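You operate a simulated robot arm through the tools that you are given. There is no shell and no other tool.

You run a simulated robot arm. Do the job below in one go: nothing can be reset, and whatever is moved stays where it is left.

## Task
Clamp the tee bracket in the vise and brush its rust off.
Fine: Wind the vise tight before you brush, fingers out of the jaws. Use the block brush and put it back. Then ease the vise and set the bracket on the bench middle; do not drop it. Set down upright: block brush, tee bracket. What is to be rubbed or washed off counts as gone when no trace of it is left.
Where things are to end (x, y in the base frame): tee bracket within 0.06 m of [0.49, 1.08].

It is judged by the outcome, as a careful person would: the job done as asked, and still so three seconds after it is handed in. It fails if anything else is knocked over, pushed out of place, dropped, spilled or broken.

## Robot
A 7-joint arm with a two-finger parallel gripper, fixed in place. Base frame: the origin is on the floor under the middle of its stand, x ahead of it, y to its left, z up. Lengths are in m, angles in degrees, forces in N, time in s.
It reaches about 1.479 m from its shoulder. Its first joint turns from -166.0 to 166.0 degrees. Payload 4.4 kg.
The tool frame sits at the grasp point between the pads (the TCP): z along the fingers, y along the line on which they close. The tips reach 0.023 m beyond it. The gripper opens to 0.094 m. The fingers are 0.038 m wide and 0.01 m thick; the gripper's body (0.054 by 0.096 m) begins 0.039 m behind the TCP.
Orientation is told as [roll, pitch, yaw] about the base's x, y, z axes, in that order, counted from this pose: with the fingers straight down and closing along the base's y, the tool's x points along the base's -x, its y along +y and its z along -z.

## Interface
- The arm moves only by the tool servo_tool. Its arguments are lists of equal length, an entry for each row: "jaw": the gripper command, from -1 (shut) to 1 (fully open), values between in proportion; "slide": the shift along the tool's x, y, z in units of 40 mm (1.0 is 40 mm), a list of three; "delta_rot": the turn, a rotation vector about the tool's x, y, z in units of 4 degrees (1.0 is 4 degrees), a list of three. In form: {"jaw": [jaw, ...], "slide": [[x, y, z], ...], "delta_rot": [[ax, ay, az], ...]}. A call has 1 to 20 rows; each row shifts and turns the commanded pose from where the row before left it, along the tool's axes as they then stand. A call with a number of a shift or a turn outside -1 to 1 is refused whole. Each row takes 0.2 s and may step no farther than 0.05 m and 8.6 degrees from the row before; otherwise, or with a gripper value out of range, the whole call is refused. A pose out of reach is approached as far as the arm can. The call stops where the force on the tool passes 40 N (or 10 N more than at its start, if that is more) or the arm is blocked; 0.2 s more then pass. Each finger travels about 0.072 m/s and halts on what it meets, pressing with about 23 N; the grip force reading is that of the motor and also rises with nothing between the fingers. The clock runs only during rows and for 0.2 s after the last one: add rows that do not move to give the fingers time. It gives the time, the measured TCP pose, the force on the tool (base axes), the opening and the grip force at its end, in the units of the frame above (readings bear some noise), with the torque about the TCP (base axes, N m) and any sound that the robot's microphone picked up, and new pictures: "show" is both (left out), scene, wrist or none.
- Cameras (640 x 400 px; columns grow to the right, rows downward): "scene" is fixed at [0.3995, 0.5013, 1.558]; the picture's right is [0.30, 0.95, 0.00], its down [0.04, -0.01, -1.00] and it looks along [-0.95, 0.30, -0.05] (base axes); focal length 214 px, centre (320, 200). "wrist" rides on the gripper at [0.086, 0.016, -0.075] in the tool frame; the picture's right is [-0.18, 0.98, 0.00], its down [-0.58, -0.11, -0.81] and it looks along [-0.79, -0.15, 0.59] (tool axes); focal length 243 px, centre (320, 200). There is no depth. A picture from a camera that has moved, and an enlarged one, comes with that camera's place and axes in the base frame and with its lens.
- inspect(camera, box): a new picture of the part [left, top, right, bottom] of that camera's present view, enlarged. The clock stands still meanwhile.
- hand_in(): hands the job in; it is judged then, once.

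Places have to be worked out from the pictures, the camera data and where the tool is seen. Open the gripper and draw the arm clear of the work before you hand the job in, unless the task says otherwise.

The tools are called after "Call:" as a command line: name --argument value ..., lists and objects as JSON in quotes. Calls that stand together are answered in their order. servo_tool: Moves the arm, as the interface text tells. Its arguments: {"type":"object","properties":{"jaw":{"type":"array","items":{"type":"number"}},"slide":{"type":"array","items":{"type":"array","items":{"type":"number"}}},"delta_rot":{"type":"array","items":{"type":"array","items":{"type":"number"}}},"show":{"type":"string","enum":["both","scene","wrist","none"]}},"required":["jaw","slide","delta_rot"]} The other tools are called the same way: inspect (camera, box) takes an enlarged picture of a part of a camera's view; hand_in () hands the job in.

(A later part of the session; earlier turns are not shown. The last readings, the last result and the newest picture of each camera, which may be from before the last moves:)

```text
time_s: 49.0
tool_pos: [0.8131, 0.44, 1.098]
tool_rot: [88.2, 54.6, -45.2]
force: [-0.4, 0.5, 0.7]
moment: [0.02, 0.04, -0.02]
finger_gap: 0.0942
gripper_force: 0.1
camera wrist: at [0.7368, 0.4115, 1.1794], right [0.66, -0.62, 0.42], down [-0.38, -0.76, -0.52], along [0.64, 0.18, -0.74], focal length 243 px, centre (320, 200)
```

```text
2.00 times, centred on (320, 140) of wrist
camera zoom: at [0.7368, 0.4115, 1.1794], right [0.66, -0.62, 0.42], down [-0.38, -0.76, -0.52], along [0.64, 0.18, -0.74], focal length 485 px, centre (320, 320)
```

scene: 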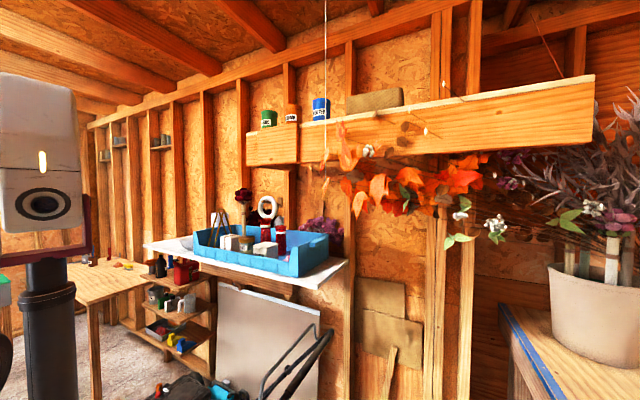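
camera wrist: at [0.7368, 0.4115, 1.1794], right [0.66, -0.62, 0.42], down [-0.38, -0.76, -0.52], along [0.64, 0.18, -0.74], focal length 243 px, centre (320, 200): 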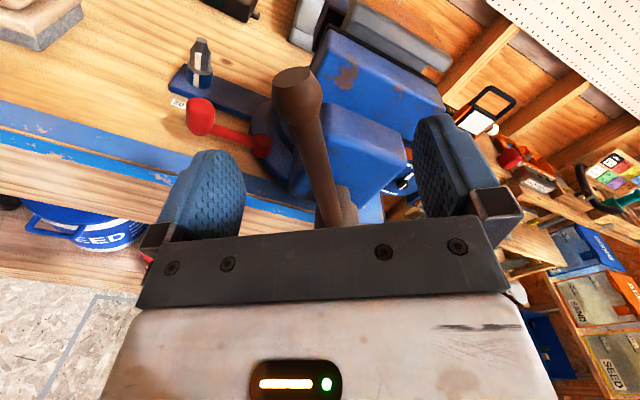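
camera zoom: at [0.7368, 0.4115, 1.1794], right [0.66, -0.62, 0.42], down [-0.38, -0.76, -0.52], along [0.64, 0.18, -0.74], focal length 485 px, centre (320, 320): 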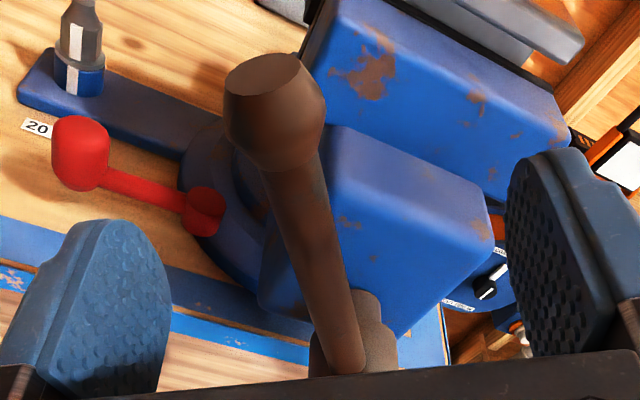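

The bar's upper arm lies between the pads. I go in another 16 mm, then close to measure the bar.

Call:
servo_tool --jaw '[1, 1, -0.2, -0.4, -0.5, -0.5, -0.5]' --slide '[[0, 0, 0.2], [0, 0, 0.2], [0, 0, 0], [0, 0, 0], [0, 0, 0], [0, 0, 0], [0, 0, 0]]' --delta_rot '[[0, 0, 0], [0, 0, 0], [0, 0, 0], [0, 0, 0], [0, 0, 0], [0, 0, 0], [0, 0, 0]]' --show "wrist"

Call:
inspect --camera "wrist" --box '[160, 40, 480, 240]'

```text
time_s: 50.6
tool_pos: [0.8246, 0.4501, 1.0978]
tool_rot: [88.3, 54.6, -45.1]
force: [0.3, -0.1, -0.6]
moment: [0.01, 0.01, 0.02]
finger_gap: 0.0238
gripper_force: 0.2
camera wrist: at [0.7479, 0.4223, 1.1792], right [0.66, -0.62, 0.42], down [-0.38, -0.76, -0.52], along [0.64, 0.18, -0.74], focal length 243 px, centre (320, 200)
```

wrist: 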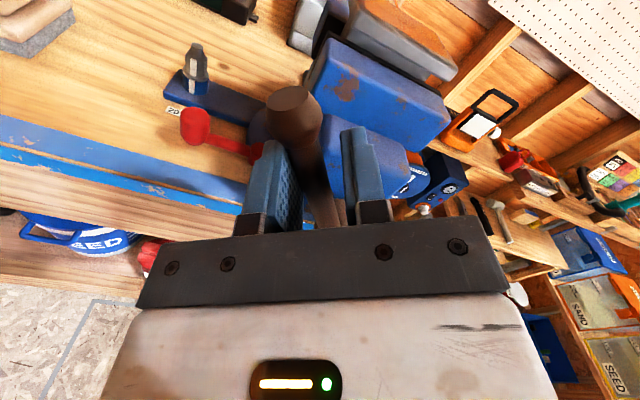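

```text
2.00 times, centred on (320, 140) of wrist
camera zoom: at [0.7479, 0.4223, 1.1792], right [0.66, -0.62, 0.42], down [-0.38, -0.76, -0.52], along [0.64, 0.18, -0.74], focal length 485 px, centre (320, 320)
```

zoom: 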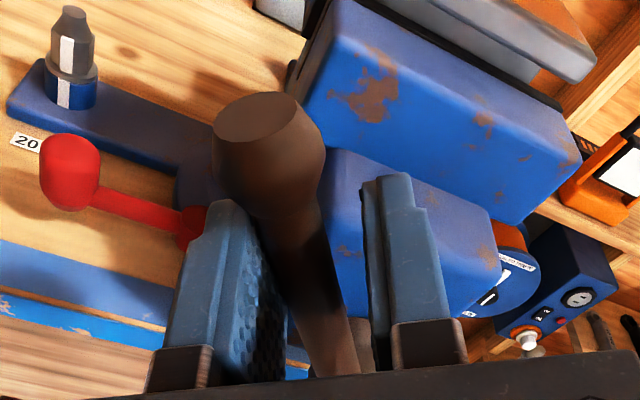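

The pads straddle the bar loosely (gap 24 mm). I wind clockwise as seen from the front: arc about the axis (radius ≈ 0.091 m), first 40°.

Call:
servo_tool --jaw '[-0.55, -0.55, -0.55, -0.55, -0.55, -0.55, -0.55, -0.55, -0.55, -0.55]' --slide '[[-0.0056, 0.1593, 0], [-0.0056, 0.1593, 0], [-0.0056, 0.1593, 0], [-0.0056, 0.1593, 0], [-0.0056, 0.1593, 0], [-0.0056, 0.1593, 0], [-0.0056, 0.1593, 0], [-0.0056, 0.1593, 0], [-0.0056, 0.1593, 0], [-0.0056, 0.1593, 0]]' --delta_rot '[[0, 0, 1], [0, 0, 1], [0, 0, 1], [0, 0, 1], [0, 0, 1], [0, 0, 1], [0, 0, 1], [0, 0, 1], [0, 0, 1], [0, 0, 1]]' --show "wrist"

Call:
inspect --camera "wrist" --box '[160, 0, 480, 200]'

```text
time_s: 52.8
tool_pos: [0.8697, 0.4087, 1.1156]
tool_rot: [-77.8, 85.3, 148.5]
force: [-1.4, 0.3, 1.1]
moment: [0.01, -0.03, 0.05]
finger_gap: 0.0219
gripper_force: 0.4
camera wrist: at [0.8359, 0.3397, 1.2011], right [0.69, -0.67, -0.26], down [-0.68, -0.48, -0.56], along [0.25, 0.56, -0.79], focal length 243 px, centre (320, 200)
```

wrist: 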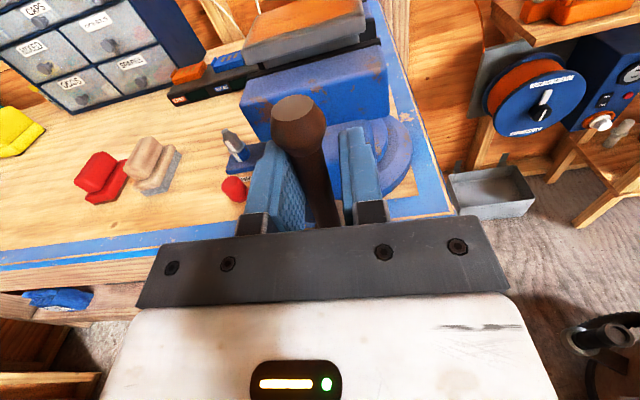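

```text
2.00 times, centred on (320, 100) of wrist
camera zoom: at [0.8359, 0.3397, 1.2011], right [0.69, -0.67, -0.26], down [-0.68, -0.48, -0.56], along [0.25, 0.56, -0.79], focal length 485 px, centre (320, 400)
```

zoom: 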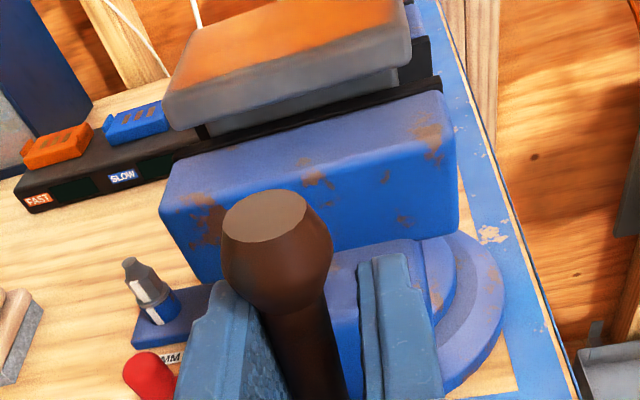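

The handle turns freely with almost no force and the camera sees the jaws well. I keep winding clockwise.

Call:
servo_tool --jaw '[-0.55, -0.55, -0.55, -0.55, -0.55, -0.55, -0.55, -0.55, -0.55, -0.55, -0.55, -0.55]' --slide '[[-0.0056, 0.1593, 0], [-0.0056, 0.1593, 0], [-0.0056, 0.1593, 0], [-0.0056, 0.1593, 0], [-0.0056, 0.1593, 0], [-0.0056, 0.1593, 0], [-0.0056, 0.1593, 0], [-0.0056, 0.1593, 0], [-0.0056, 0.1593, 0], [-0.0056, 0.1593, 0], [-0.0056, 0.1593, 0], [-0.0056, 0.1593, 0]]' --delta_rot '[[0, 0, 1], [0, 0, 1], [0, 0, 1], [0, 0, 1], [0, 0, 1], [0, 0, 1], [0, 0, 1], [0, 0, 1], [0, 0, 1], [0, 0, 1], [0, 0, 1], [0, 0, 1]]' --show "wrist"

Call:
inspect --camera "wrist" --box '[160, 0, 480, 200]'

```text
time_s: 55.4
tool_pos: [0.9165, 0.3619, 1.0787]
tool_rot: [-88.7, 37.3, 137.1]
force: [-1.4, 2.3, -2.1]
moment: [-0.05, 0.0, 0.04]
finger_gap: 0.0215
gripper_force: 0.2
camera wrist: at [0.9221, 0.2547, 1.1198], right [0.31, -0.32, -0.89], down [-0.94, -0.22, -0.25], along [-0.12, 0.92, -0.37], focal length 243 px, centre (320, 200)
```

wrist: 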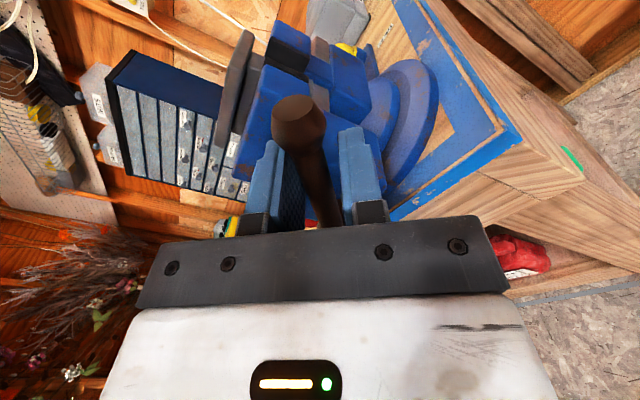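

```text
2.00 times, centred on (320, 100) of wrist
camera zoom: at [0.9221, 0.2547, 1.1198], right [0.31, -0.32, -0.89], down [-0.94, -0.22, -0.25], along [-0.12, 0.92, -0.37], focal length 485 px, centre (320, 400)
```

zoom: 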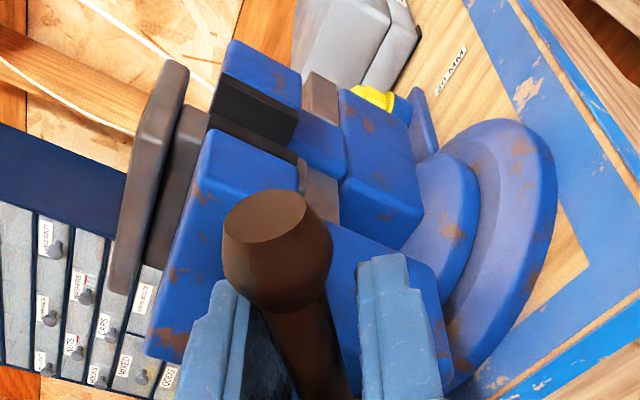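

Still free. I go on another 48°.

Call:
servo_tool --jaw '[-0.55, -0.55, -0.55, -0.55, -0.55, -0.55, -0.55, -0.55, -0.55, -0.55, -0.55, -0.55]' --slide '[[-0.0056, 0.1593, 0], [-0.0056, 0.1593, 0], [-0.0056, 0.1593, 0], [-0.0056, 0.1593, 0], [-0.0056, 0.1593, 0], [-0.0056, 0.1593, 0], [-0.0056, 0.1593, 0], [-0.0056, 0.1593, 0], [-0.0056, 0.1593, 0], [-0.0056, 0.1593, 0], [-0.0056, 0.1593, 0], [-0.0056, 0.1593, 0]]' --delta_rot '[[0, 0, 1], [0, 0, 1], [0, 0, 1], [0, 0, 1], [0, 0, 1], [0, 0, 1], [0, 0, 1], [0, 0, 1], [0, 0, 1], [0, 0, 1], [0, 0, 1], [0, 0, 1]]' --show "wrist"

Call:
inspect --camera "wrist" --box '[160, 0, 480, 200]'

```text
time_s: 58.0
tool_pos: [0.9272, 0.349, 1.005]
tool_rot: [-89.0, -10.6, 136.1]
force: [-0.6, -0.5, -0.2]
moment: [-0.01, 0.02, 0.02]
finger_gap: 0.021
gripper_force: 0.0
camera wrist: at [0.9344, 0.2386, 0.9748], right [-0.27, 0.24, -0.93], down [-0.95, -0.2, 0.23], along [-0.13, 0.95, 0.28], focal length 243 px, centre (320, 200)
```

wrist: 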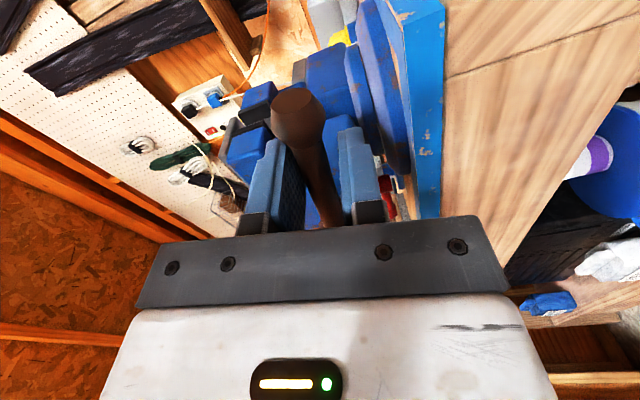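

```text
2.00 times, centred on (320, 100) of wrist
camera zoom: at [0.9344, 0.2386, 0.9748], right [-0.27, 0.24, -0.93], down [-0.95, -0.2, 0.23], along [-0.13, 0.95, 0.28], focal length 485 px, centre (320, 400)
```

zoom: 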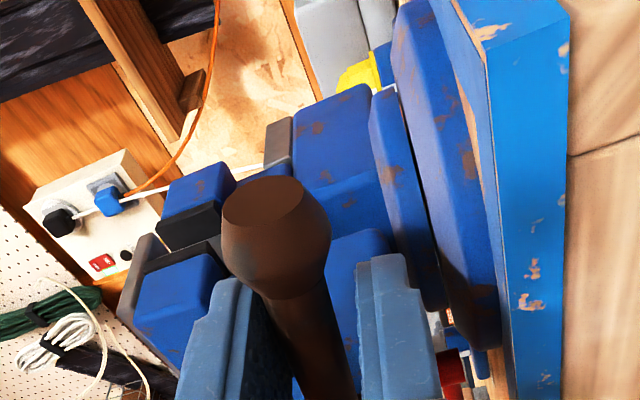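

136° wound with no resistance yet. I take a few more degrees before re-gripping.

Call:
servo_tool --jaw '[-0.55, -0.55, -0.55, -0.55]' --slide '[[-0.0056, 0.1593, 0], [-0.0056, 0.1593, 0], [-0.0056, 0.1593, 0], [-0.0056, 0.1593, 0]]' --delta_rot '[[0, 0, 1], [0, 0, 1], [0, 0, 1], [0, 0, 1]]' --show "none"

```text
time_s: 59.0
tool_pos: [0.923, 0.3539, 0.982]
tool_rot: [-88.8, -26.6, 135.9]
force: [1.4, -0.3, 0.7]
moment: [0.01, -0.01, -0.03]
finger_gap: 0.0215
gripper_force: 0.3
```

I back out from the bar and swing the tool back around the screw axis toward the other arm of the bar, which is now at the left.

Call:
servo_tool --jaw '[-0.2, -0.2, -0.2, -0.2, -0.2, -0.2, -0.2, -0.2, -0.2, -0.2, -0.2, -0.2, -0.2, -0.2, -0.2, -0.2, -0.2, -0.2, -0.2, -0.2]' --slide '[[0, 0, -0.8], [0, 0, -0.8], [-0.0056, -0.1593, 0], [-0.0056, -0.1593, 0], [-0.0056, -0.1593, 0], [-0.0056, -0.1593, 0], [-0.0056, -0.1593, 0], [-0.0056, -0.1593, 0], [-0.0056, -0.1593, 0], [-0.0056, -0.1593, 0], [-0.0056, -0.1593, 0], [-0.0056, -0.1593, 0], [-0.0056, -0.1593, 0], [-0.0056, -0.1593, 0], [-0.0056, -0.1593, 0], [-0.0056, -0.1593, 0], [-0.0056, -0.1593, 0], [-0.0056, -0.1593, 0], [-0.0056, -0.1593, 0], [-0.0056, -0.1593, 0]]' --delta_rot '[[0, 0, 0], [0, 0, 0], [0, 0, -1], [0, 0, -1], [0, 0, -1], [0, 0, -1], [0, 0, -1], [0, 0, -1], [0, 0, -1], [0, 0, -1], [0, 0, -1], [0, 0, -1], [0, 0, -1], [0, 0, -1], [0, 0, -1], [0, 0, -1], [0, 0, -1], [0, 0, -1], [0, 0, -1], [0, 0, -1]]' --show "none"

Call:
servo_tool --jaw '[-0.2, -0.2, -0.2, -0.2, -0.2, -0.2, -0.2, -0.2, -0.2, -0.2, -0.2, -0.2, -0.2, -0.2, -0.2, -0.2, -0.2, -0.2, -0.2, -0.2]' --slide '[[-0.0056, -0.1593, 0], [-0.0056, -0.1593, 0], [-0.0056, -0.1593, 0], [-0.0056, -0.1593, 0], [-0.0056, -0.1593, 0], [-0.0056, -0.1593, 0], [-0.0056, -0.1593, 0], [-0.0056, -0.1593, 0], [-0.0056, -0.1593, 0], [-0.0056, -0.1593, 0], [-0.0056, -0.1593, 0], [-0.0056, -0.1593, 0], [-0.0056, -0.1593, 0], [-0.0056, -0.1593, 0], [-0.0056, -0.1593, 0], [-0.0056, -0.1593, 0], [-0.0056, -0.1593, 0], [-0.0056, -0.1593, 0], [-0.0056, -0.1593, 0], [-0.0056, -0.1593, 0]]' --delta_rot '[[0, 0, -1], [0, 0, -1], [0, 0, -1], [0, 0, -1], [0, 0, -1], [0, 0, -1], [0, 0, -1], [0, 0, -1], [0, 0, -1], [0, 0, -1], [0, 0, -1], [0, 0, -1], [0, 0, -1], [0, 0, -1], [0, 0, -1], [0, 0, -1], [0, 0, -1], [0, 0, -1], [0, 0, -1], [0, 0, -1]]' --show "wrist"

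```text
time_s: 63.2
tool_pos: [0.8663, 0.3242, 1.0894]
tool_rot: [-88.4, 45.4, 137.5]
force: [-0.7, -0.2, -0.2]
moment: [-0.01, -0.01, 0.04]
finger_gap: 0.0377
gripper_force: 0.0
```

```text
time_s: 67.4
tool_pos: [0.7808, 0.4027, 1.0993]
tool_rot: [88.2, 54.5, -45.2]
force: [-0.1, 0.0, 0.2]
moment: [0.01, 0.0, -0.02]
finger_gap: 0.0379
gripper_force: 0.0
camera wrist: at [0.7041, 0.3755, 1.1802], right [0.66, -0.62, 0.42], down [-0.38, -0.76, -0.52], along [0.64, 0.18, -0.74], focal length 243 px, centre (320, 200)
```

wrist: 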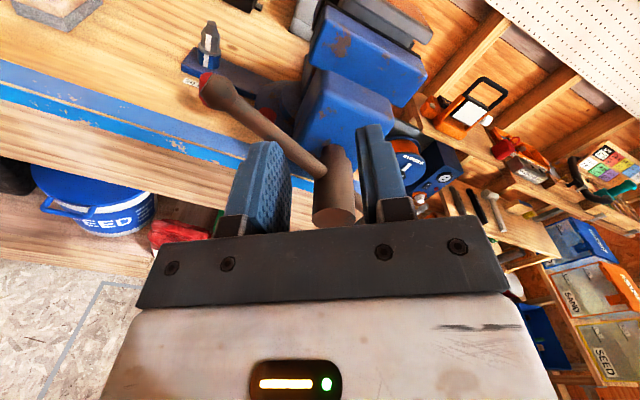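

The other arm is seen at roll ≈115° as predicted. I swing the remaining 30°, insert over it, and check.

Call:
servo_tool --jaw '[0, 0, 0, 0, 0, 0, 0, 0, 0, 0, 0, 0]' --slide '[[-0.0056, -0.1593, 0], [-0.0056, -0.1593, 0], [-0.0056, -0.1593, 0], [-0.0056, -0.1593, 0], [-0.0056, -0.1593, 0], [-0.0056, -0.1593, 0], [-0.0056, -0.1593, 0], [0, -0.08, 0], [0, 0, 0.5], [0, 0, 0.5], [0, 0, 0.5], [0, 0, 0]]' --delta_rot '[[0, 0, -1], [0, 0, -1], [0, 0, -1], [0, 0, -1], [0, 0, -1], [0, 0, -1], [0, 0, -1], [0, 0, -0.5], [0, 0, 0], [0, 0, 0], [0, 0, 0], [0, 0, 0]]' --show "wrist"

Call:
inspect --camera "wrist" --box '[160, 0, 480, 200]'

```text
time_s: 70.0
tool_pos: [0.8015, 0.4688, 1.0619]
tool_rot: [88.9, 24.6, -44.2]
force: [0.1, 0.7, -0.6]
moment: [-0.02, -0.01, 0.01]
finger_gap: 0.0471
gripper_force: 0.0
camera wrist: at [0.6985, 0.4645, 1.1142], right [0.43, -0.39, 0.82], down [-0.21, -0.92, -0.33], along [0.88, -0.03, -0.48], focal length 243 px, centre (320, 200)
```

wrist: 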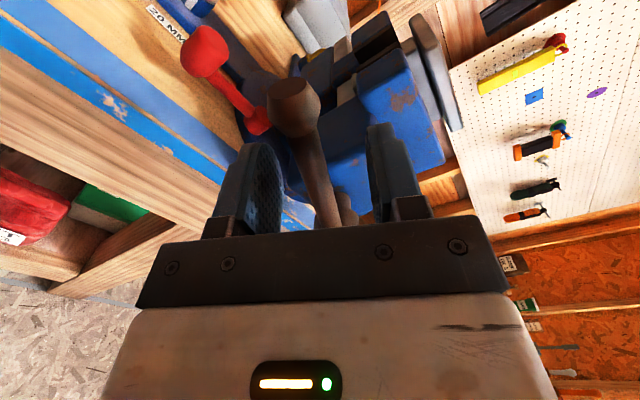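

```text
2.00 times, centred on (320, 100) of wrist
camera zoom: at [0.6985, 0.4645, 1.1142], right [0.43, -0.39, 0.82], down [-0.21, -0.92, -0.33], along [0.88, -0.03, -0.48], focal length 485 px, centre (320, 400)
```

zoom: 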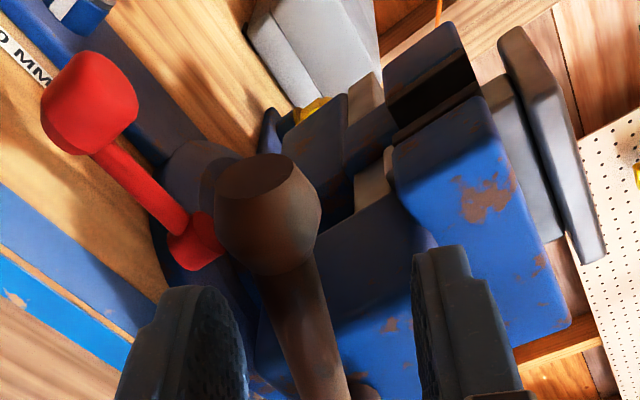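

The bar's other arm is between the pads. I narrow the gap and wind on 80° clockwise.

Call:
servo_tool --jaw '[-0.3, -0.55, -0.55, -0.55, -0.55, -0.55, -0.55, -0.55, -0.55, -0.55, -0.55, -0.55, -0.55, -0.55, -0.55, -0.55, -0.55, -0.55, -0.55, -0.55]' --slide '[[0, 0, 0.1], [0, 0, 0], [-0.0056, 0.1593, 0], [-0.0056, 0.1593, 0], [-0.0056, 0.1593, 0], [-0.0056, 0.1593, 0], [-0.0056, 0.1593, 0], [-0.0056, 0.1593, 0], [-0.0056, 0.1593, 0], [-0.0056, 0.1593, 0], [-0.0056, 0.1593, 0], [-0.0056, 0.1593, 0], [-0.0056, 0.1593, 0], [-0.0056, 0.1593, 0], [-0.0056, 0.1593, 0], [-0.0056, 0.1593, 0], [-0.0056, 0.1593, 0], [-0.0056, 0.1593, 0], [-0.0056, 0.1593, 0], [-0.0056, 0.1593, 0]]' --delta_rot '[[0, 0, 0], [0, 0, 0], [0, 0, 1], [0, 0, 1], [0, 0, 1], [0, 0, 1], [0, 0, 1], [0, 0, 1], [0, 0, 1], [0, 0, 1], [0, 0, 1], [0, 0, 1], [0, 0, 1], [0, 0, 1], [0, 0, 1], [0, 0, 1], [0, 0, 1], [0, 0, 1], [0, 0, 1], [0, 0, 1]]' --show "wrist"

Call:
inspect --camera "wrist" --box '[160, 0, 480, 200]'

```text
time_s: 74.2
tool_pos: [0.8717, 0.4061, 1.1154]
tool_rot: [-81.1, 83.3, 145.2]
force: [-3.4, 5.3, -3.3]
moment: [-0.16, -0.08, 0.09]
finger_gap: 0.0233
gripper_force: 2.4
camera wrist: at [0.8398, 0.3356, 1.2003], right [0.69, -0.66, -0.3], down [-0.69, -0.47, -0.55], along [0.23, 0.58, -0.78], focal length 243 px, centre (320, 200)
```

wrist: 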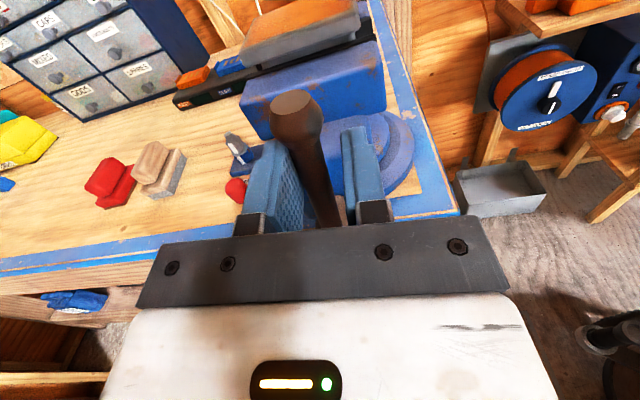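

```text
2.00 times, centred on (320, 100) of wrist
camera zoom: at [0.8398, 0.3356, 1.2003], right [0.69, -0.66, -0.3], down [-0.69, -0.47, -0.55], along [0.23, 0.58, -0.78], focal length 485 px, centre (320, 400)
```

zoom: 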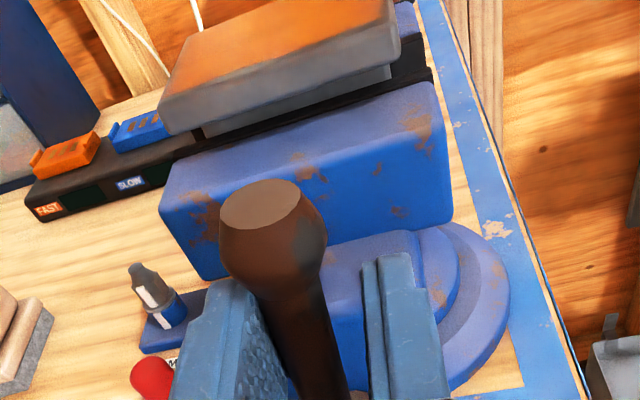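

A slight resistance (about 7 N) now appears — the jaw is probably meeting the stem. I continue in smaller steps.

Call:
servo_tool --jaw '[-0.55, -0.55, -0.55, -0.55, -0.55, -0.55]' --slide '[[-0.0056, 0.1593, 0], [-0.0056, 0.1593, 0], [-0.0056, 0.1593, 0], [-0.0056, 0.1593, 0], [-0.0056, 0.1593, 0], [-0.0056, 0.1593, 0]]' --delta_rot '[[0, 0, 1], [0, 0, 1], [0, 0, 1], [0, 0, 1], [0, 0, 1], [0, 0, 1]]' --show "wrist"

Call:
inspect --camera "wrist" --box '[160, 0, 480, 200]'

```text
time_s: 75.5
tool_pos: [0.8935, 0.3878, 1.1092]
tool_rot: [-88.3, 61.8, 138.2]
force: [-24.8, 15.4, 8.6]
moment: [-0.34, -0.61, 0.35]
finger_gap: 0.0343
gripper_force: 14.4
stopped in row 6: the force on the tool passed its limit at 44 N (the readings are from after the stop); the commanded pose is now the measured one
camera wrist: at [0.8827, 0.2955, 1.1779], right [0.56, -0.54, -0.63], down [-0.83, -0.34, -0.45], along [0.03, 0.77, -0.64], focal length 243 px, centre (320, 200)
```

wrist: 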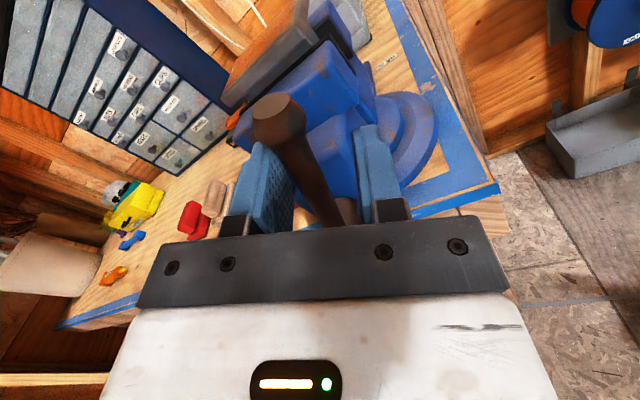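

```text
2.00 times, centred on (320, 100) of wrist
camera zoom: at [0.8827, 0.2955, 1.1779], right [0.56, -0.54, -0.63], down [-0.83, -0.34, -0.45], along [0.03, 0.77, -0.64], focal length 485 px, centre (320, 400)
```

zoom: 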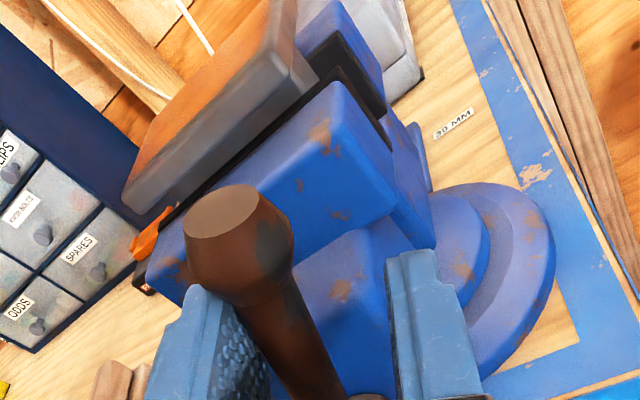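

The force limit stopped the winding at 44 N with the jaw firm against the stem, though the pushing finger yielded outward. I open the pads fully (so the finger sits on its stop), check the handle stays put, then give a final firm pull.

Call:
servo_tool --jaw '[1, 1, 1, 1]' --slide '[[0, 0, 0], [0, 0, 0], [0, 0, 0], [0, 0, 0]]' --delta_rot '[[0, 0, 0], [0, 0, 0], [0, 0, 0], [0, 0, 0]]' --show "wrist"

Call:
inspect --camera "wrist" --box '[160, 0, 480, 200]'

```text
time_s: 76.5
tool_pos: [0.8949, 0.3862, 1.1064]
tool_rot: [-88.1, 61.7, 138.2]
force: [-0.6, -0.5, 0.6]
moment: [0.01, 0.0, -0.03]
finger_gap: 0.0939
gripper_force: 0.0
camera wrist: at [0.8838, 0.2937, 1.1763], right [0.56, -0.54, -0.63], down [-0.83, -0.33, -0.45], along [0.03, 0.77, -0.64], focal length 243 px, centre (320, 200)
```

wrist: 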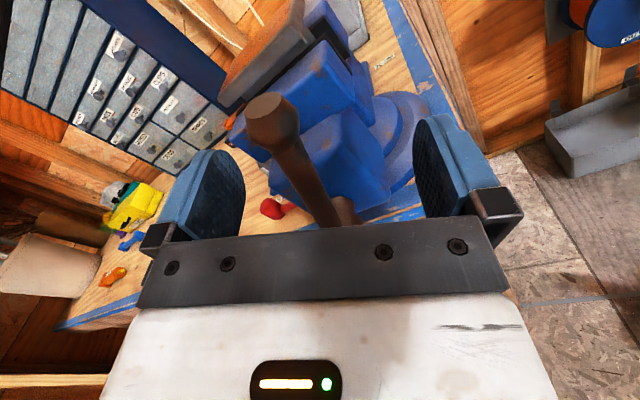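

```text
2.00 times, centred on (320, 100) of wrist
camera zoom: at [0.8838, 0.2937, 1.1763], right [0.56, -0.54, -0.63], down [-0.83, -0.33, -0.45], along [0.03, 0.77, -0.64], focal length 485 px, centre (320, 400)
```

zoom: 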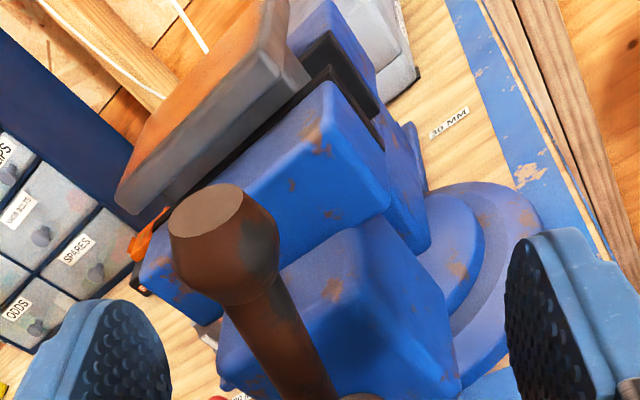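

The handle stayed where it was (roll ≈202°), forces zero. I now give a final firm pull with the finger on its stop by moving tangentially.

Call:
servo_tool --jaw '[1, 1, 1, 1, 1, 1, 1, 1]' --slide '[[0, 0.35, 0], [0, 0.3, 0], [0, 0.1, 0], [0, 0.1, 0], [0, 0.1, 0], [0, 0.1, 0], [0, 0.1, 0], [0, 0.1, 0]]' --delta_rot '[[0, 0, 0], [0, 0, 0], [0, 0, 0], [0, 0, 0], [0, 0, 0.2], [0, 0, 0.2], [0, 0, 0.2], [0, 0, 0.2]]' --show "wrist"

Call:
inspect --camera "wrist" --box '[160, 0, 480, 200]'

```text
time_s: 77.5
tool_pos: [0.9135, 0.3699, 1.0947]
tool_rot: [-88.4, 61.8, 138.1]
force: [-13.9, 7.9, 2.4]
moment: [-0.27, -0.41, 0.24]
finger_gap: 0.0942
gripper_force: 0.0
stopped in row 4: the force on the tool passed its limit at 46 N (the readings are from after the stop); the commanded pose is now the measured one
camera wrist: at [0.9029, 0.2788, 1.1636], right [0.56, -0.54, -0.63], down [-0.83, -0.34, -0.45], along [0.03, 0.77, -0.64], focal length 243 px, centre (320, 200)
```

wrist: 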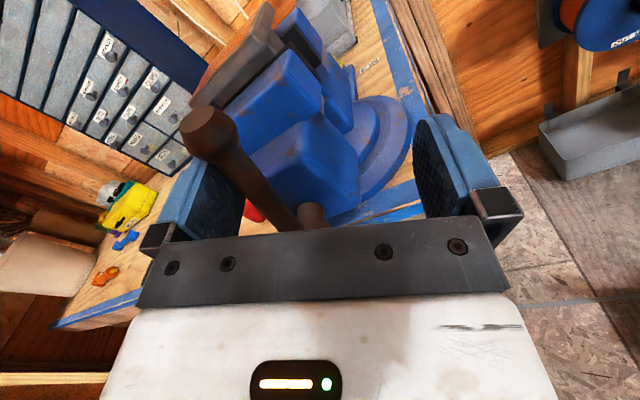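

```text
2.00 times, centred on (320, 100) of wrist
camera zoom: at [0.9029, 0.2788, 1.1636], right [0.56, -0.54, -0.63], down [-0.83, -0.34, -0.45], along [0.03, 0.77, -0.64], focal length 485 px, centre (320, 400)
```

zoom: 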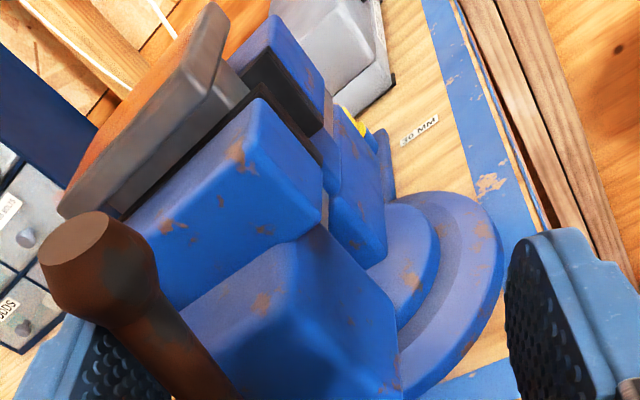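

The handle resisted firmly at 46 N. I make one more slow pull to be sure it has seated tight.

Call:
servo_tool --jaw '[1, 1, 1, 1, 1, 1, 1, 1]' --slide '[[0, 0.04, 0], [0, 0.04, 0], [0, 0.04, 0], [0, 0.04, 0], [0, 0.04, 0], [0, 0.04, 0], [0, 0.04, 0], [0, 0.04, 0]]' --delta_rot '[[0, 0, 0], [0, 0, 0], [0, 0, 0], [0, 0, 0], [0, 0, 0], [0, 0, 0], [0, 0, 0], [0, 0, 0]]' --show "none"

```text
time_s: 77.9
tool_pos: [0.9134, 0.3702, 1.0947]
tool_rot: [-88.4, 61.9, 138.2]
force: [-19.0, 1.4, 3.1]
moment: [0.0, -0.7, 0.52]
finger_gap: 0.0942
gripper_force: 0.2
stopped in row 2: the force on the tool passed its limit at 44 N (the readings are from after the stop); the commanded pose is now the measured one
```

The vise is tight (a tiny motion already gives 44 N). I unload, back straight out from the handle, rise, and square the roll.

Call:
servo_tool --jaw '[1, 1, 1, 1, 1, 1, 1, 1, 1, 1, 1, 1, 1, 1, 1, 1, 1]' --slide '[[0, -0.4, 0], [0, -0.3, 0], [0, 0, -0.8], [0, 0, -0.9], [0, 0, -0.9], [0, 0, -0.9], [0.9, 0, 0], [0.9, 0, 0], [0.9, 0, 0], [0.9, 0, 0], [0, 0, 0], [0, 0, 0], [0, 0, 0], [0, 0, 0], [0, 0, 0], [0, 0, 0], [0, 0, 0]]' --delta_rot '[[0, 0, 0], [0, 0, 0], [0, 0, 0], [0, 0, 0], [0, 0, 0], [0, 0, 0], [0, 0, 0], [0, 0, 0], [0, 0, 0], [0, 0, 0], [0, 0, -1], [0, 0, -1], [0, 0, -1], [0, 0, -1], [0, 0, -1], [0, 0, -1], [0, 0, -1]]' --show "wrist"

Call:
inspect --camera "wrist" --box '[160, 0, 480, 200]'

```text
time_s: 81.5
tool_pos: [0.8512, 0.2391, 1.2358]
tool_rot: [-2.6, 89.3, -135.7]
force: [-0.1, 1.2, 0.3]
moment: [0.01, -0.01, 0.03]
finger_gap: 0.0942
gripper_force: 0.0
camera wrist: at [0.8127, 0.1743, 1.3231], right [0.72, -0.67, -0.18], down [-0.64, -0.52, -0.57], along [0.29, 0.53, -0.8], focal length 243 px, centre (320, 200)
```

wrist: 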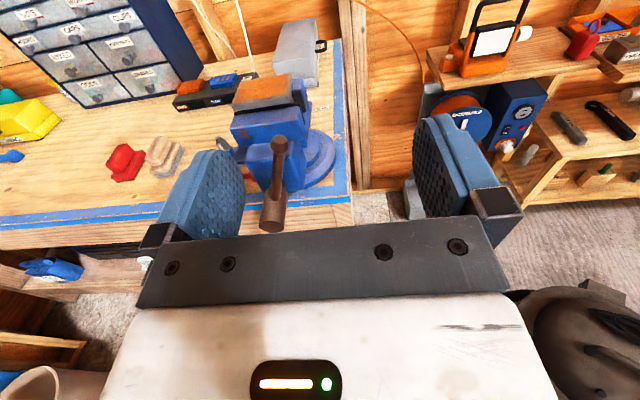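

```text
2.00 times, centred on (320, 100) of wrist
camera zoom: at [0.8127, 0.1743, 1.3231], right [0.72, -0.67, -0.18], down [-0.64, -0.52, -0.57], along [0.29, 0.53, -0.8], focal length 485 px, centre (320, 400)
```

zoom: 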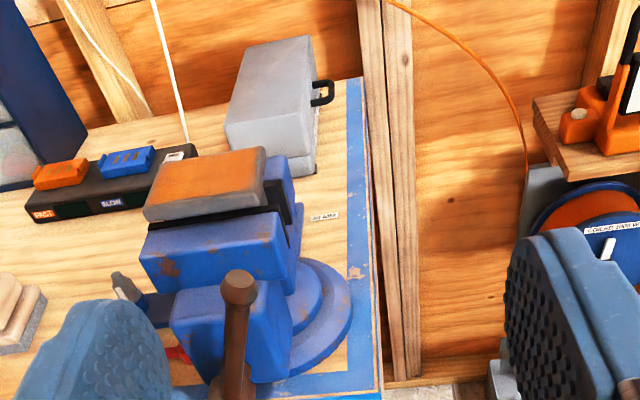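

This gives a fine upright view: bracket flange with orange rust on top, clamped stem below. Now I pitch the tool down to fingers-down for picking up the brush.

Call:
servo_tool --jaw '[1, 1, 1, 1, 1, 1, 1, 1, 1, 1, 1, 1, 1, 1, 1, 1, 1, 1, 1, 1]' --slide '[[0, 0, 0], [0, 0, 0], [0, 0, 0], [0, 0, 0], [0, 0, 0], [0, 0, 0], [0, 0, 0], [0, 0, 0], [0, 0, 0], [0, 0, 0], [0, 0, 0], [0, 0, 0], [0, 0, 0], [0, 0, 0], [0, 0, 0], [0, 0, 0], [0, 0, 0], [0, 0, 0], [0, 0, 0], [0, 0, 0]]' --delta_rot '[[0, -1, 0], [0, -1, 0], [0, -1, 0], [0, -1, 0], [0, -1, 0], [0, -1, 0], [0, -1, 0], [0, -1, 0], [0, -1, 0], [0, -1, 0], [0, -1, 0], [0, -1, 0], [0, -1, 0], [0, -1, 0], [0, -1, 0], [0, -1, 0], [0, -1, 0], [0, -1, 0], [0, -1, 0], [0, -1, 0]]' --show "none"

```text
time_s: 85.7
tool_pos: [0.8505, 0.2392, 1.2363]
tool_rot: [-0.1, 9.3, -133.1]
force: [0.1, 0.7, 0.3]
moment: [-0.03, 0.05, 0.01]
finger_gap: 0.0942
gripper_force: 0.0
```

I finish levelling the tool, rise to z ≈1.30, and travel over to above the wooden block brush.

Call:
servo_tool --jaw '[1, 1, 1, 1, 1, 1, 1, 1, 1, 1, 1, 1, 1, 1, 1, 1]' --slide '[[0, 0, -0.55], [0, 0, -0.55], [0, 0, -0.55], [0.712, -0.926, 0], [0.712, -0.926, 0], [0.712, -0.926, 0], [0.712, -0.926, 0], [0.712, -0.926, 0], [0.712, -0.926, 0], [0.712, -0.926, 0], [0.712, -0.926, 0], [0.712, -0.926, 0], [0.712, -0.926, 0], [0.712, -0.926, 0], [0.712, -0.926, 0], [0, 0, 0]]' --delta_rot '[[0, -1, 0], [0, -1, 0], [0, -0.33, 0.47], [0, 0, 0], [0, 0, 0], [0, 0, 0], [0, 0, 0], [0, 0, 0], [0, 0, 0], [0, 0, 0], [0, 0, 0], [0, 0, 0], [0, 0, 0], [0, 0, 0], [0, 0, 0], [0, 0, 0]]' --show "wrist"

Call:
inspect --camera "wrist" --box '[160, 0, 480, 200]'

```text
time_s: 89.1
tool_pos: [0.8195, 0.7301, 1.2995]
tool_rot: [-1.1, 0.1, -130.3]
force: [-0.5, 0.0, 0.1]
moment: [0.02, 0.03, -0.01]
finger_gap: 0.094
gripper_force: 0.2
out of reach, approached as far as the arm can: row 12, 13, 14, 15
camera wrist: at [0.8902, 0.7836, 1.3744], right [0.63, -0.78, -0.02], down [-0.45, -0.38, 0.81], along [-0.63, -0.5, -0.59], focal length 243 px, centre (320, 200)
```

wrist: 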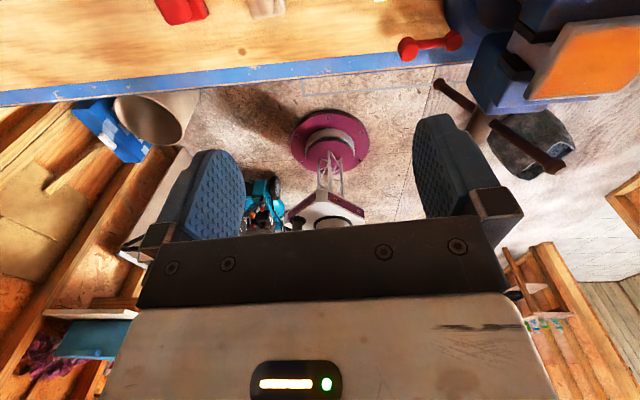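

```text
2.00 times, centred on (320, 100) of wrist
camera zoom: at [0.8902, 0.7836, 1.3744], right [0.63, -0.78, -0.02], down [-0.45, -0.38, 0.81], along [-0.63, -0.5, -0.59], focal length 485 px, centre (320, 400)
```

zoom: 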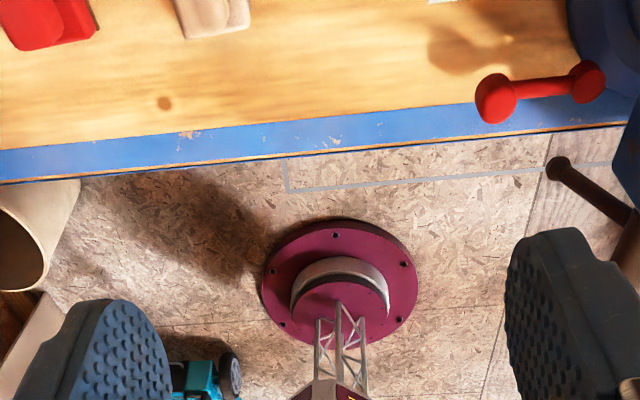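

A joint limit lies near this yaw; the camera-on-robot-side yaw (45°) is mid-range here, so I turn the tool around in place (175°).

Call:
servo_tool --jaw '[1, 1, 1, 1, 1, 1, 1, 1, 1, 1, 1, 1, 1, 1, 1, 1, 1, 1, 1, 1]' --slide '[[0, 0, 0], [0, 0, 0], [0, 0, 0], [0, 0, 0], [0, 0, 0], [0, 0, 0], [0, 0, 0], [0, 0, 0], [0, 0, 0], [0, 0, 0], [0, 0, 0], [0, 0, 0], [0, 0, 0], [0, 0, 0], [0, 0, 0], [0, 0, 0], [0, 0, 0], [0, 0, 0], [0, 0, 0], [0, 0, 0]]' --delta_rot '[[0, 0, -1], [0, 0, -1], [0, 0, -1], [0, 0, -1], [0, 0, -1], [0, 0, -1], [0, 0, -1], [0, 0, -1], [0, 0, -1], [0, 0, -1], [0, 0, -1], [0, 0, -1], [0, 0, -1], [0, 0, -1], [0, 0, -1], [0, 0, -1], [0, 0, -1], [0, 0, -1], [0, 0, -1], [0, 0, -1]]' --show "none"

Call:
servo_tool --jaw '[1, 1, 1, 1, 1, 1, 1, 1, 1, 1, 1, 1, 1, 1, 1, 1, 1, 1, 1, 1]' --slide '[[0, 0, 0], [0, 0, 0], [0, 0, 0], [0, 0, 0], [0, 0, 0], [0, 0, 0], [0, 0, 0], [0, 0, 0], [0, 0, 0], [0, 0, 0], [0, 0, 0], [0, 0, 0], [0, 0, 0], [0, 0, 0], [0, 0, 0], [0, 0, 0], [0, 0, 0], [0, 0, 0], [0, 0, 0], [0, 0, 0]]' --delta_rot '[[0, 0, -1], [0, 0, -1], [0, 0, -1], [0, 0, -1], [0, 0, -1], [0, 0, -1], [0, 0, -1], [0, 0, -1], [0, 0, -1], [0, 0, -1], [0, 0, -1], [0, 0, -1], [0, 0, -1], [0, 0, -1], [0, 0, -1], [0, 0, -1], [0, 0, -1], [0, 0, -1], [0, 0, -1], [0, 0, -1]]' --show "none"

```text
time_s: 93.3
tool_pos: [0.8217, 0.7293, 1.3011]
tool_rot: [-0.1, 0.6, -51.8]
force: [0.3, 0.0, 0.0]
moment: [0.01, -0.01, 0.01]
finger_gap: 0.0941
gripper_force: 0.1
```

```text
time_s: 97.5
tool_pos: [0.8221, 0.7296, 1.3008]
tool_rot: [0.7, 0.2, 28.4]
force: [0.0, 1.1, 0.0]
moment: [0.02, -0.04, 0.05]
finger_gap: 0.094
gripper_force: 0.0
```

Now I finish the turn to yaw ≈45 and move above the brush, descending to z ≈1.18.

Call:
servo_tool --jaw '[1, 1, 1, 1, 1, 1, 1, 1, 1, 1]' --slide '[[0, 0, 0], [0, 0, 0], [0, 0, 0], [0, 0, 0], [0, 0, 0], [-0.185, 0.96, 0], [-0.185, 0.96, 0], [0, 0, 1], [0, 0, 1], [0, 0, 1]]' --delta_rot '[[0, 0, -1], [0, 0, -1], [0, 0, -1], [0, 0, -1], [0, 0, -0.15], [0, 0, 0], [0, 0, 0], [0, 0, 0], [0, 0, 0], [0, 0, 0]]' --show "wrist"

Call:
inspect --camera "wrist" --box '[160, 0, 480, 200]'

```text
time_s: 99.7
tool_pos: [0.7787, 0.7957, 1.1837]
tool_rot: [0.8, -0.2, 44.8]
force: [-0.2, 0.1, 0.5]
moment: [0.02, 0.0, -0.02]
finger_gap: 0.0939
gripper_force: 0.2
camera wrist: at [0.7076, 0.7457, 1.2594], right [-0.56, 0.83, 0.01], down [0.49, 0.32, 0.81], along [0.66, 0.46, -0.59], focal length 243 px, centre (320, 200)
```

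wrist: 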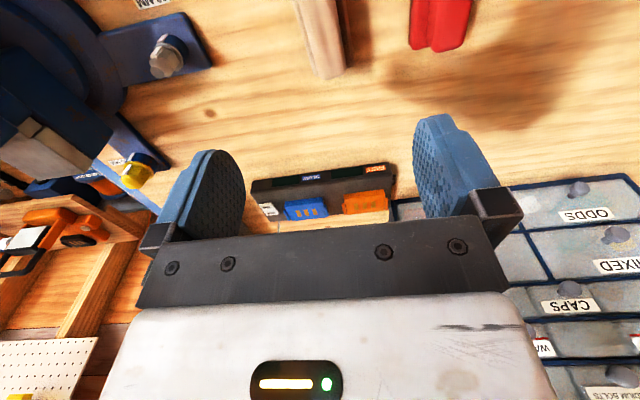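

```text
2.00 times, centred on (320, 100) of wrist
camera zoom: at [0.7076, 0.7457, 1.2594], right [-0.56, 0.83, 0.01], down [0.49, 0.32, 0.81], along [0.66, 0.46, -0.59], focal length 485 px, centre (320, 400)
```

zoom: 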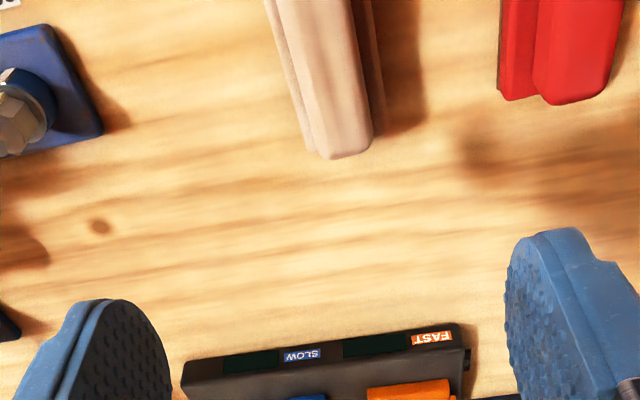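

The brush is at the picture's top edge; I back off 0.1 m toward the robot to see it whole.

Call:
servo_tool --jaw '[1, 1, 1, 1]' --slide '[[0.9, 0, 0], [0.9, 0, 0], [0.9, 0, 0], [0, 0, 0]]' --delta_rot '[[0, 0, 0], [0, 0, 0], [0, 0, 0], [0, 0, 0]]' --show "none"

Call:
inspect --camera "wrist" --box '[160, 0, 480, 200]'

```text
time_s: 100.7
tool_pos: [0.702, 0.7195, 1.1814]
tool_rot: [0.7, -0.1, 44.9]
force: [0.2, 0.1, 0.4]
moment: [0.0, -0.03, -0.02]
finger_gap: 0.0939
gripper_force: 0.1
```

```text
2.00 times, centred on (320, 100) of wrist
camera zoom: at [0.6298, 0.6684, 1.2564], right [-0.56, 0.83, 0.01], down [0.5, 0.32, 0.81], along [0.66, 0.46, -0.59], focal length 485 px, centre (320, 400)
```

zoom: 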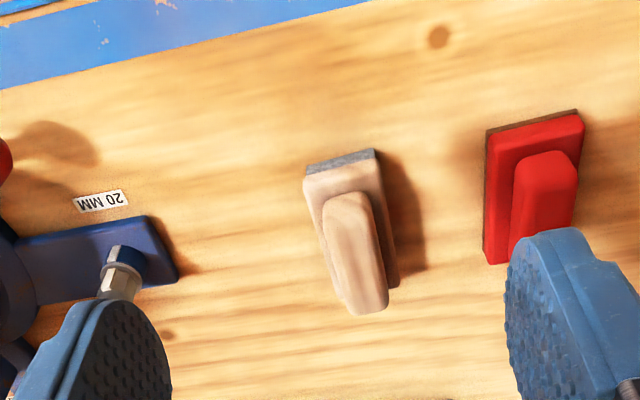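

From two views the brush's grip is centred about (0.777, 0.798), top z ≈1.005, ~29 mm wide, long axis along ≈45°; bench at z ≈0.95. I move over it and come down to z ≈1.06 for a check.

Call:
servo_tool --jaw '[1, 1, 1, 1, 1, 1, 1, 1]' --slide '[[0, 0, 0], [-0.904, 0.02, 0], [-0.904, 0.02, 0], [-0.904, 0.02, 0], [0, 0, 1], [0, 0, 1], [0, 0, 0.9], [0, 0, 0]]' --delta_rot '[[0.124, 0.124, 0], [0, 0, 0], [0, 0, 0], [0, 0, 0], [0, 0, 0], [0, 0, 0], [0, 0, 0], [0, 0, 0]]' --show "wrist"

Call:
inspect --camera "wrist" --box '[200, 60, 440, 240]'

```text
time_s: 102.5
tool_pos: [0.776, 0.7984, 1.0658]
tool_rot: [0.2, 0.5, 44.8]
force: [-0.8, -0.5, 0.6]
moment: [-0.01, -0.03, 0.03]
finger_gap: 0.094
gripper_force: 0.0
camera wrist: at [0.7045, 0.7483, 1.1406], right [-0.56, 0.83, 0.0], down [0.5, 0.33, 0.8], along [0.66, 0.45, -0.6], focal length 243 px, centre (320, 200)
```

wrist: 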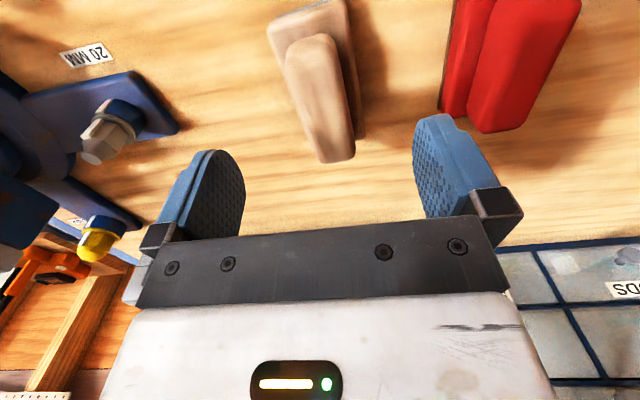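

```text
2.22 times, centred on (320, 150) of wrist
camera zoom: at [0.7045, 0.7483, 1.1406], right [-0.56, 0.83, 0.0], down [0.5, 0.33, 0.8], along [0.66, 0.45, -0.6], focal length 539 px, centre (320, 311)
```

zoom: 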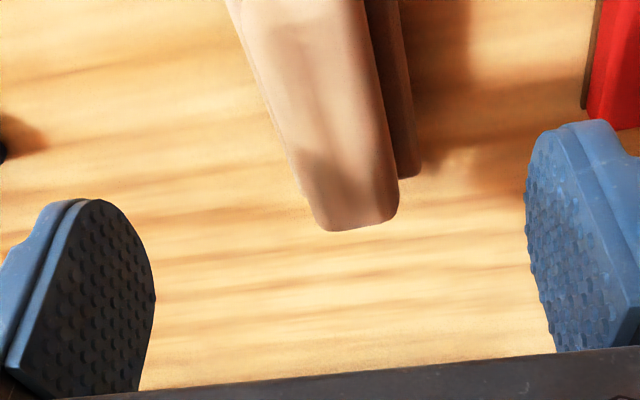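

The brush grip is centred under the tool within 2–3 mm and aligned. I descend to z ≈1.01 beside the grip.

Call:
servo_tool --jaw '[1, 1, 1, 1]' --slide '[[0, 0.05, 0.5], [0, 0, 0.5], [0, 0, 0.38], [0, 0, 0]]' --delta_rot '[[0, 0, 0], [0, 0, 0], [0, 0, 0], [0, 0, 0]]' --show "wrist"

Call:
inspect --camera "wrist" --box '[200, 60, 440, 240]'

```text
time_s: 103.5
tool_pos: [0.7729, 0.7992, 1.01]
tool_rot: [0.3, 0.5, 44.8]
force: [0.3, 0.5, 0.0]
moment: [0.02, 0.03, -0.03]
finger_gap: 0.0938
gripper_force: 0.3
camera wrist: at [0.7016, 0.7498, 1.0849], right [-0.56, 0.83, 0.0], down [0.5, 0.33, 0.8], along [0.66, 0.45, -0.6], focal length 243 px, centre (320, 200)
```

wrist: 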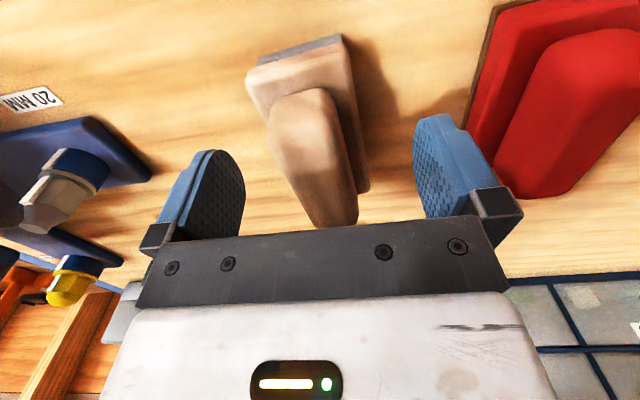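

```text
2.22 times, centred on (320, 150) of wrist
camera zoom: at [0.7016, 0.7498, 1.0849], right [-0.56, 0.83, 0.0], down [0.5, 0.33, 0.8], along [0.66, 0.45, -0.6], focal length 539 px, centre (320, 311)
```

zoom: 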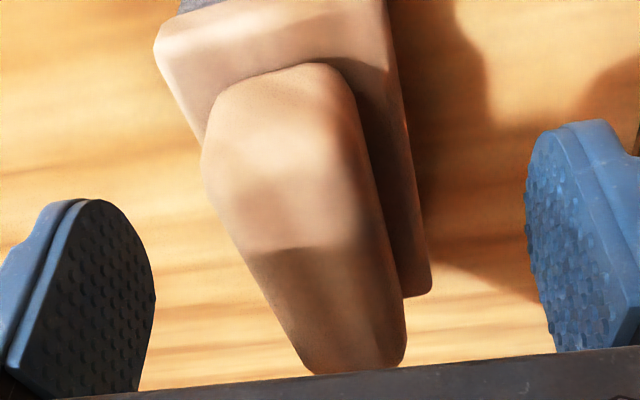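

Tips are beside the grip just above the brush's base plate. I lower 3 mm and close on the grip.

Call:
servo_tool --jaw '[1, -1, -1, -1, -1, -1]' --slide '[[0, 0, 0.08], [0, 0, 0], [0, 0, 0], [0, 0, 0], [0, 0, 0], [0, 0, 0]]' --delta_rot '[[0, 0, 0], [0, 0, 0], [0, 0, 0], [0, 0, 0], [0, 0, 0], [0, 0, 0]]' --show "wrist"

Call:
inspect --camera "wrist" --box '[200, 60, 440, 240]'

```text
time_s: 104.9
tool_pos: [0.774, 0.7986, 1.0064]
tool_rot: [0.2, 0.5, 44.8]
force: [-0.7, -0.8, 1.2]
moment: [-0.03, 0.01, -0.03]
finger_gap: 0.0299
gripper_force: 22.9
camera wrist: at [0.7021, 0.7498, 1.0819], right [-0.56, 0.83, 0.0], down [0.5, 0.33, 0.8], along [0.66, 0.45, -0.6], focal length 243 px, centre (320, 200)
```

wrist: 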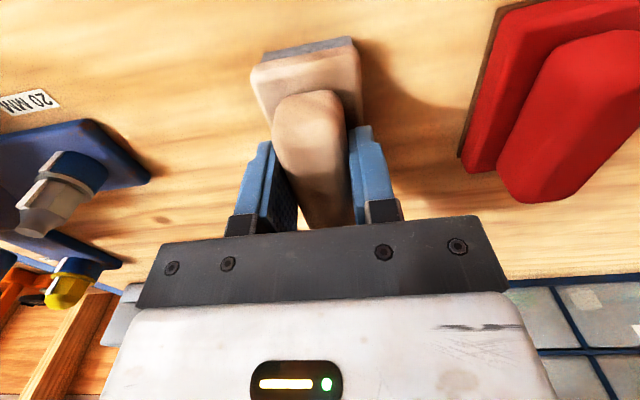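

```text
2.22 times, centred on (320, 150) of wrist
camera zoom: at [0.7021, 0.7498, 1.0819], right [-0.56, 0.83, 0.0], down [0.5, 0.33, 0.8], along [0.66, 0.45, -0.6], focal length 539 px, centre (320, 311)
```

zoom: 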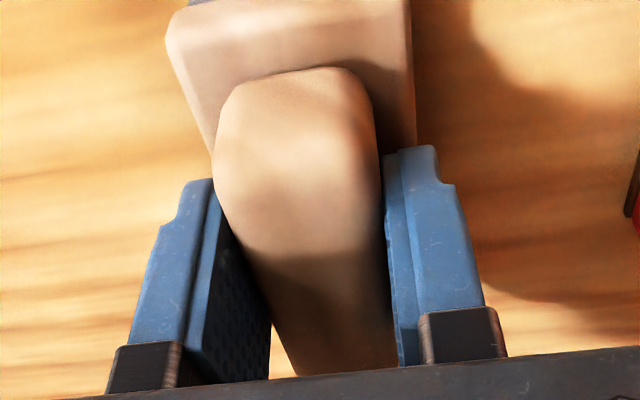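

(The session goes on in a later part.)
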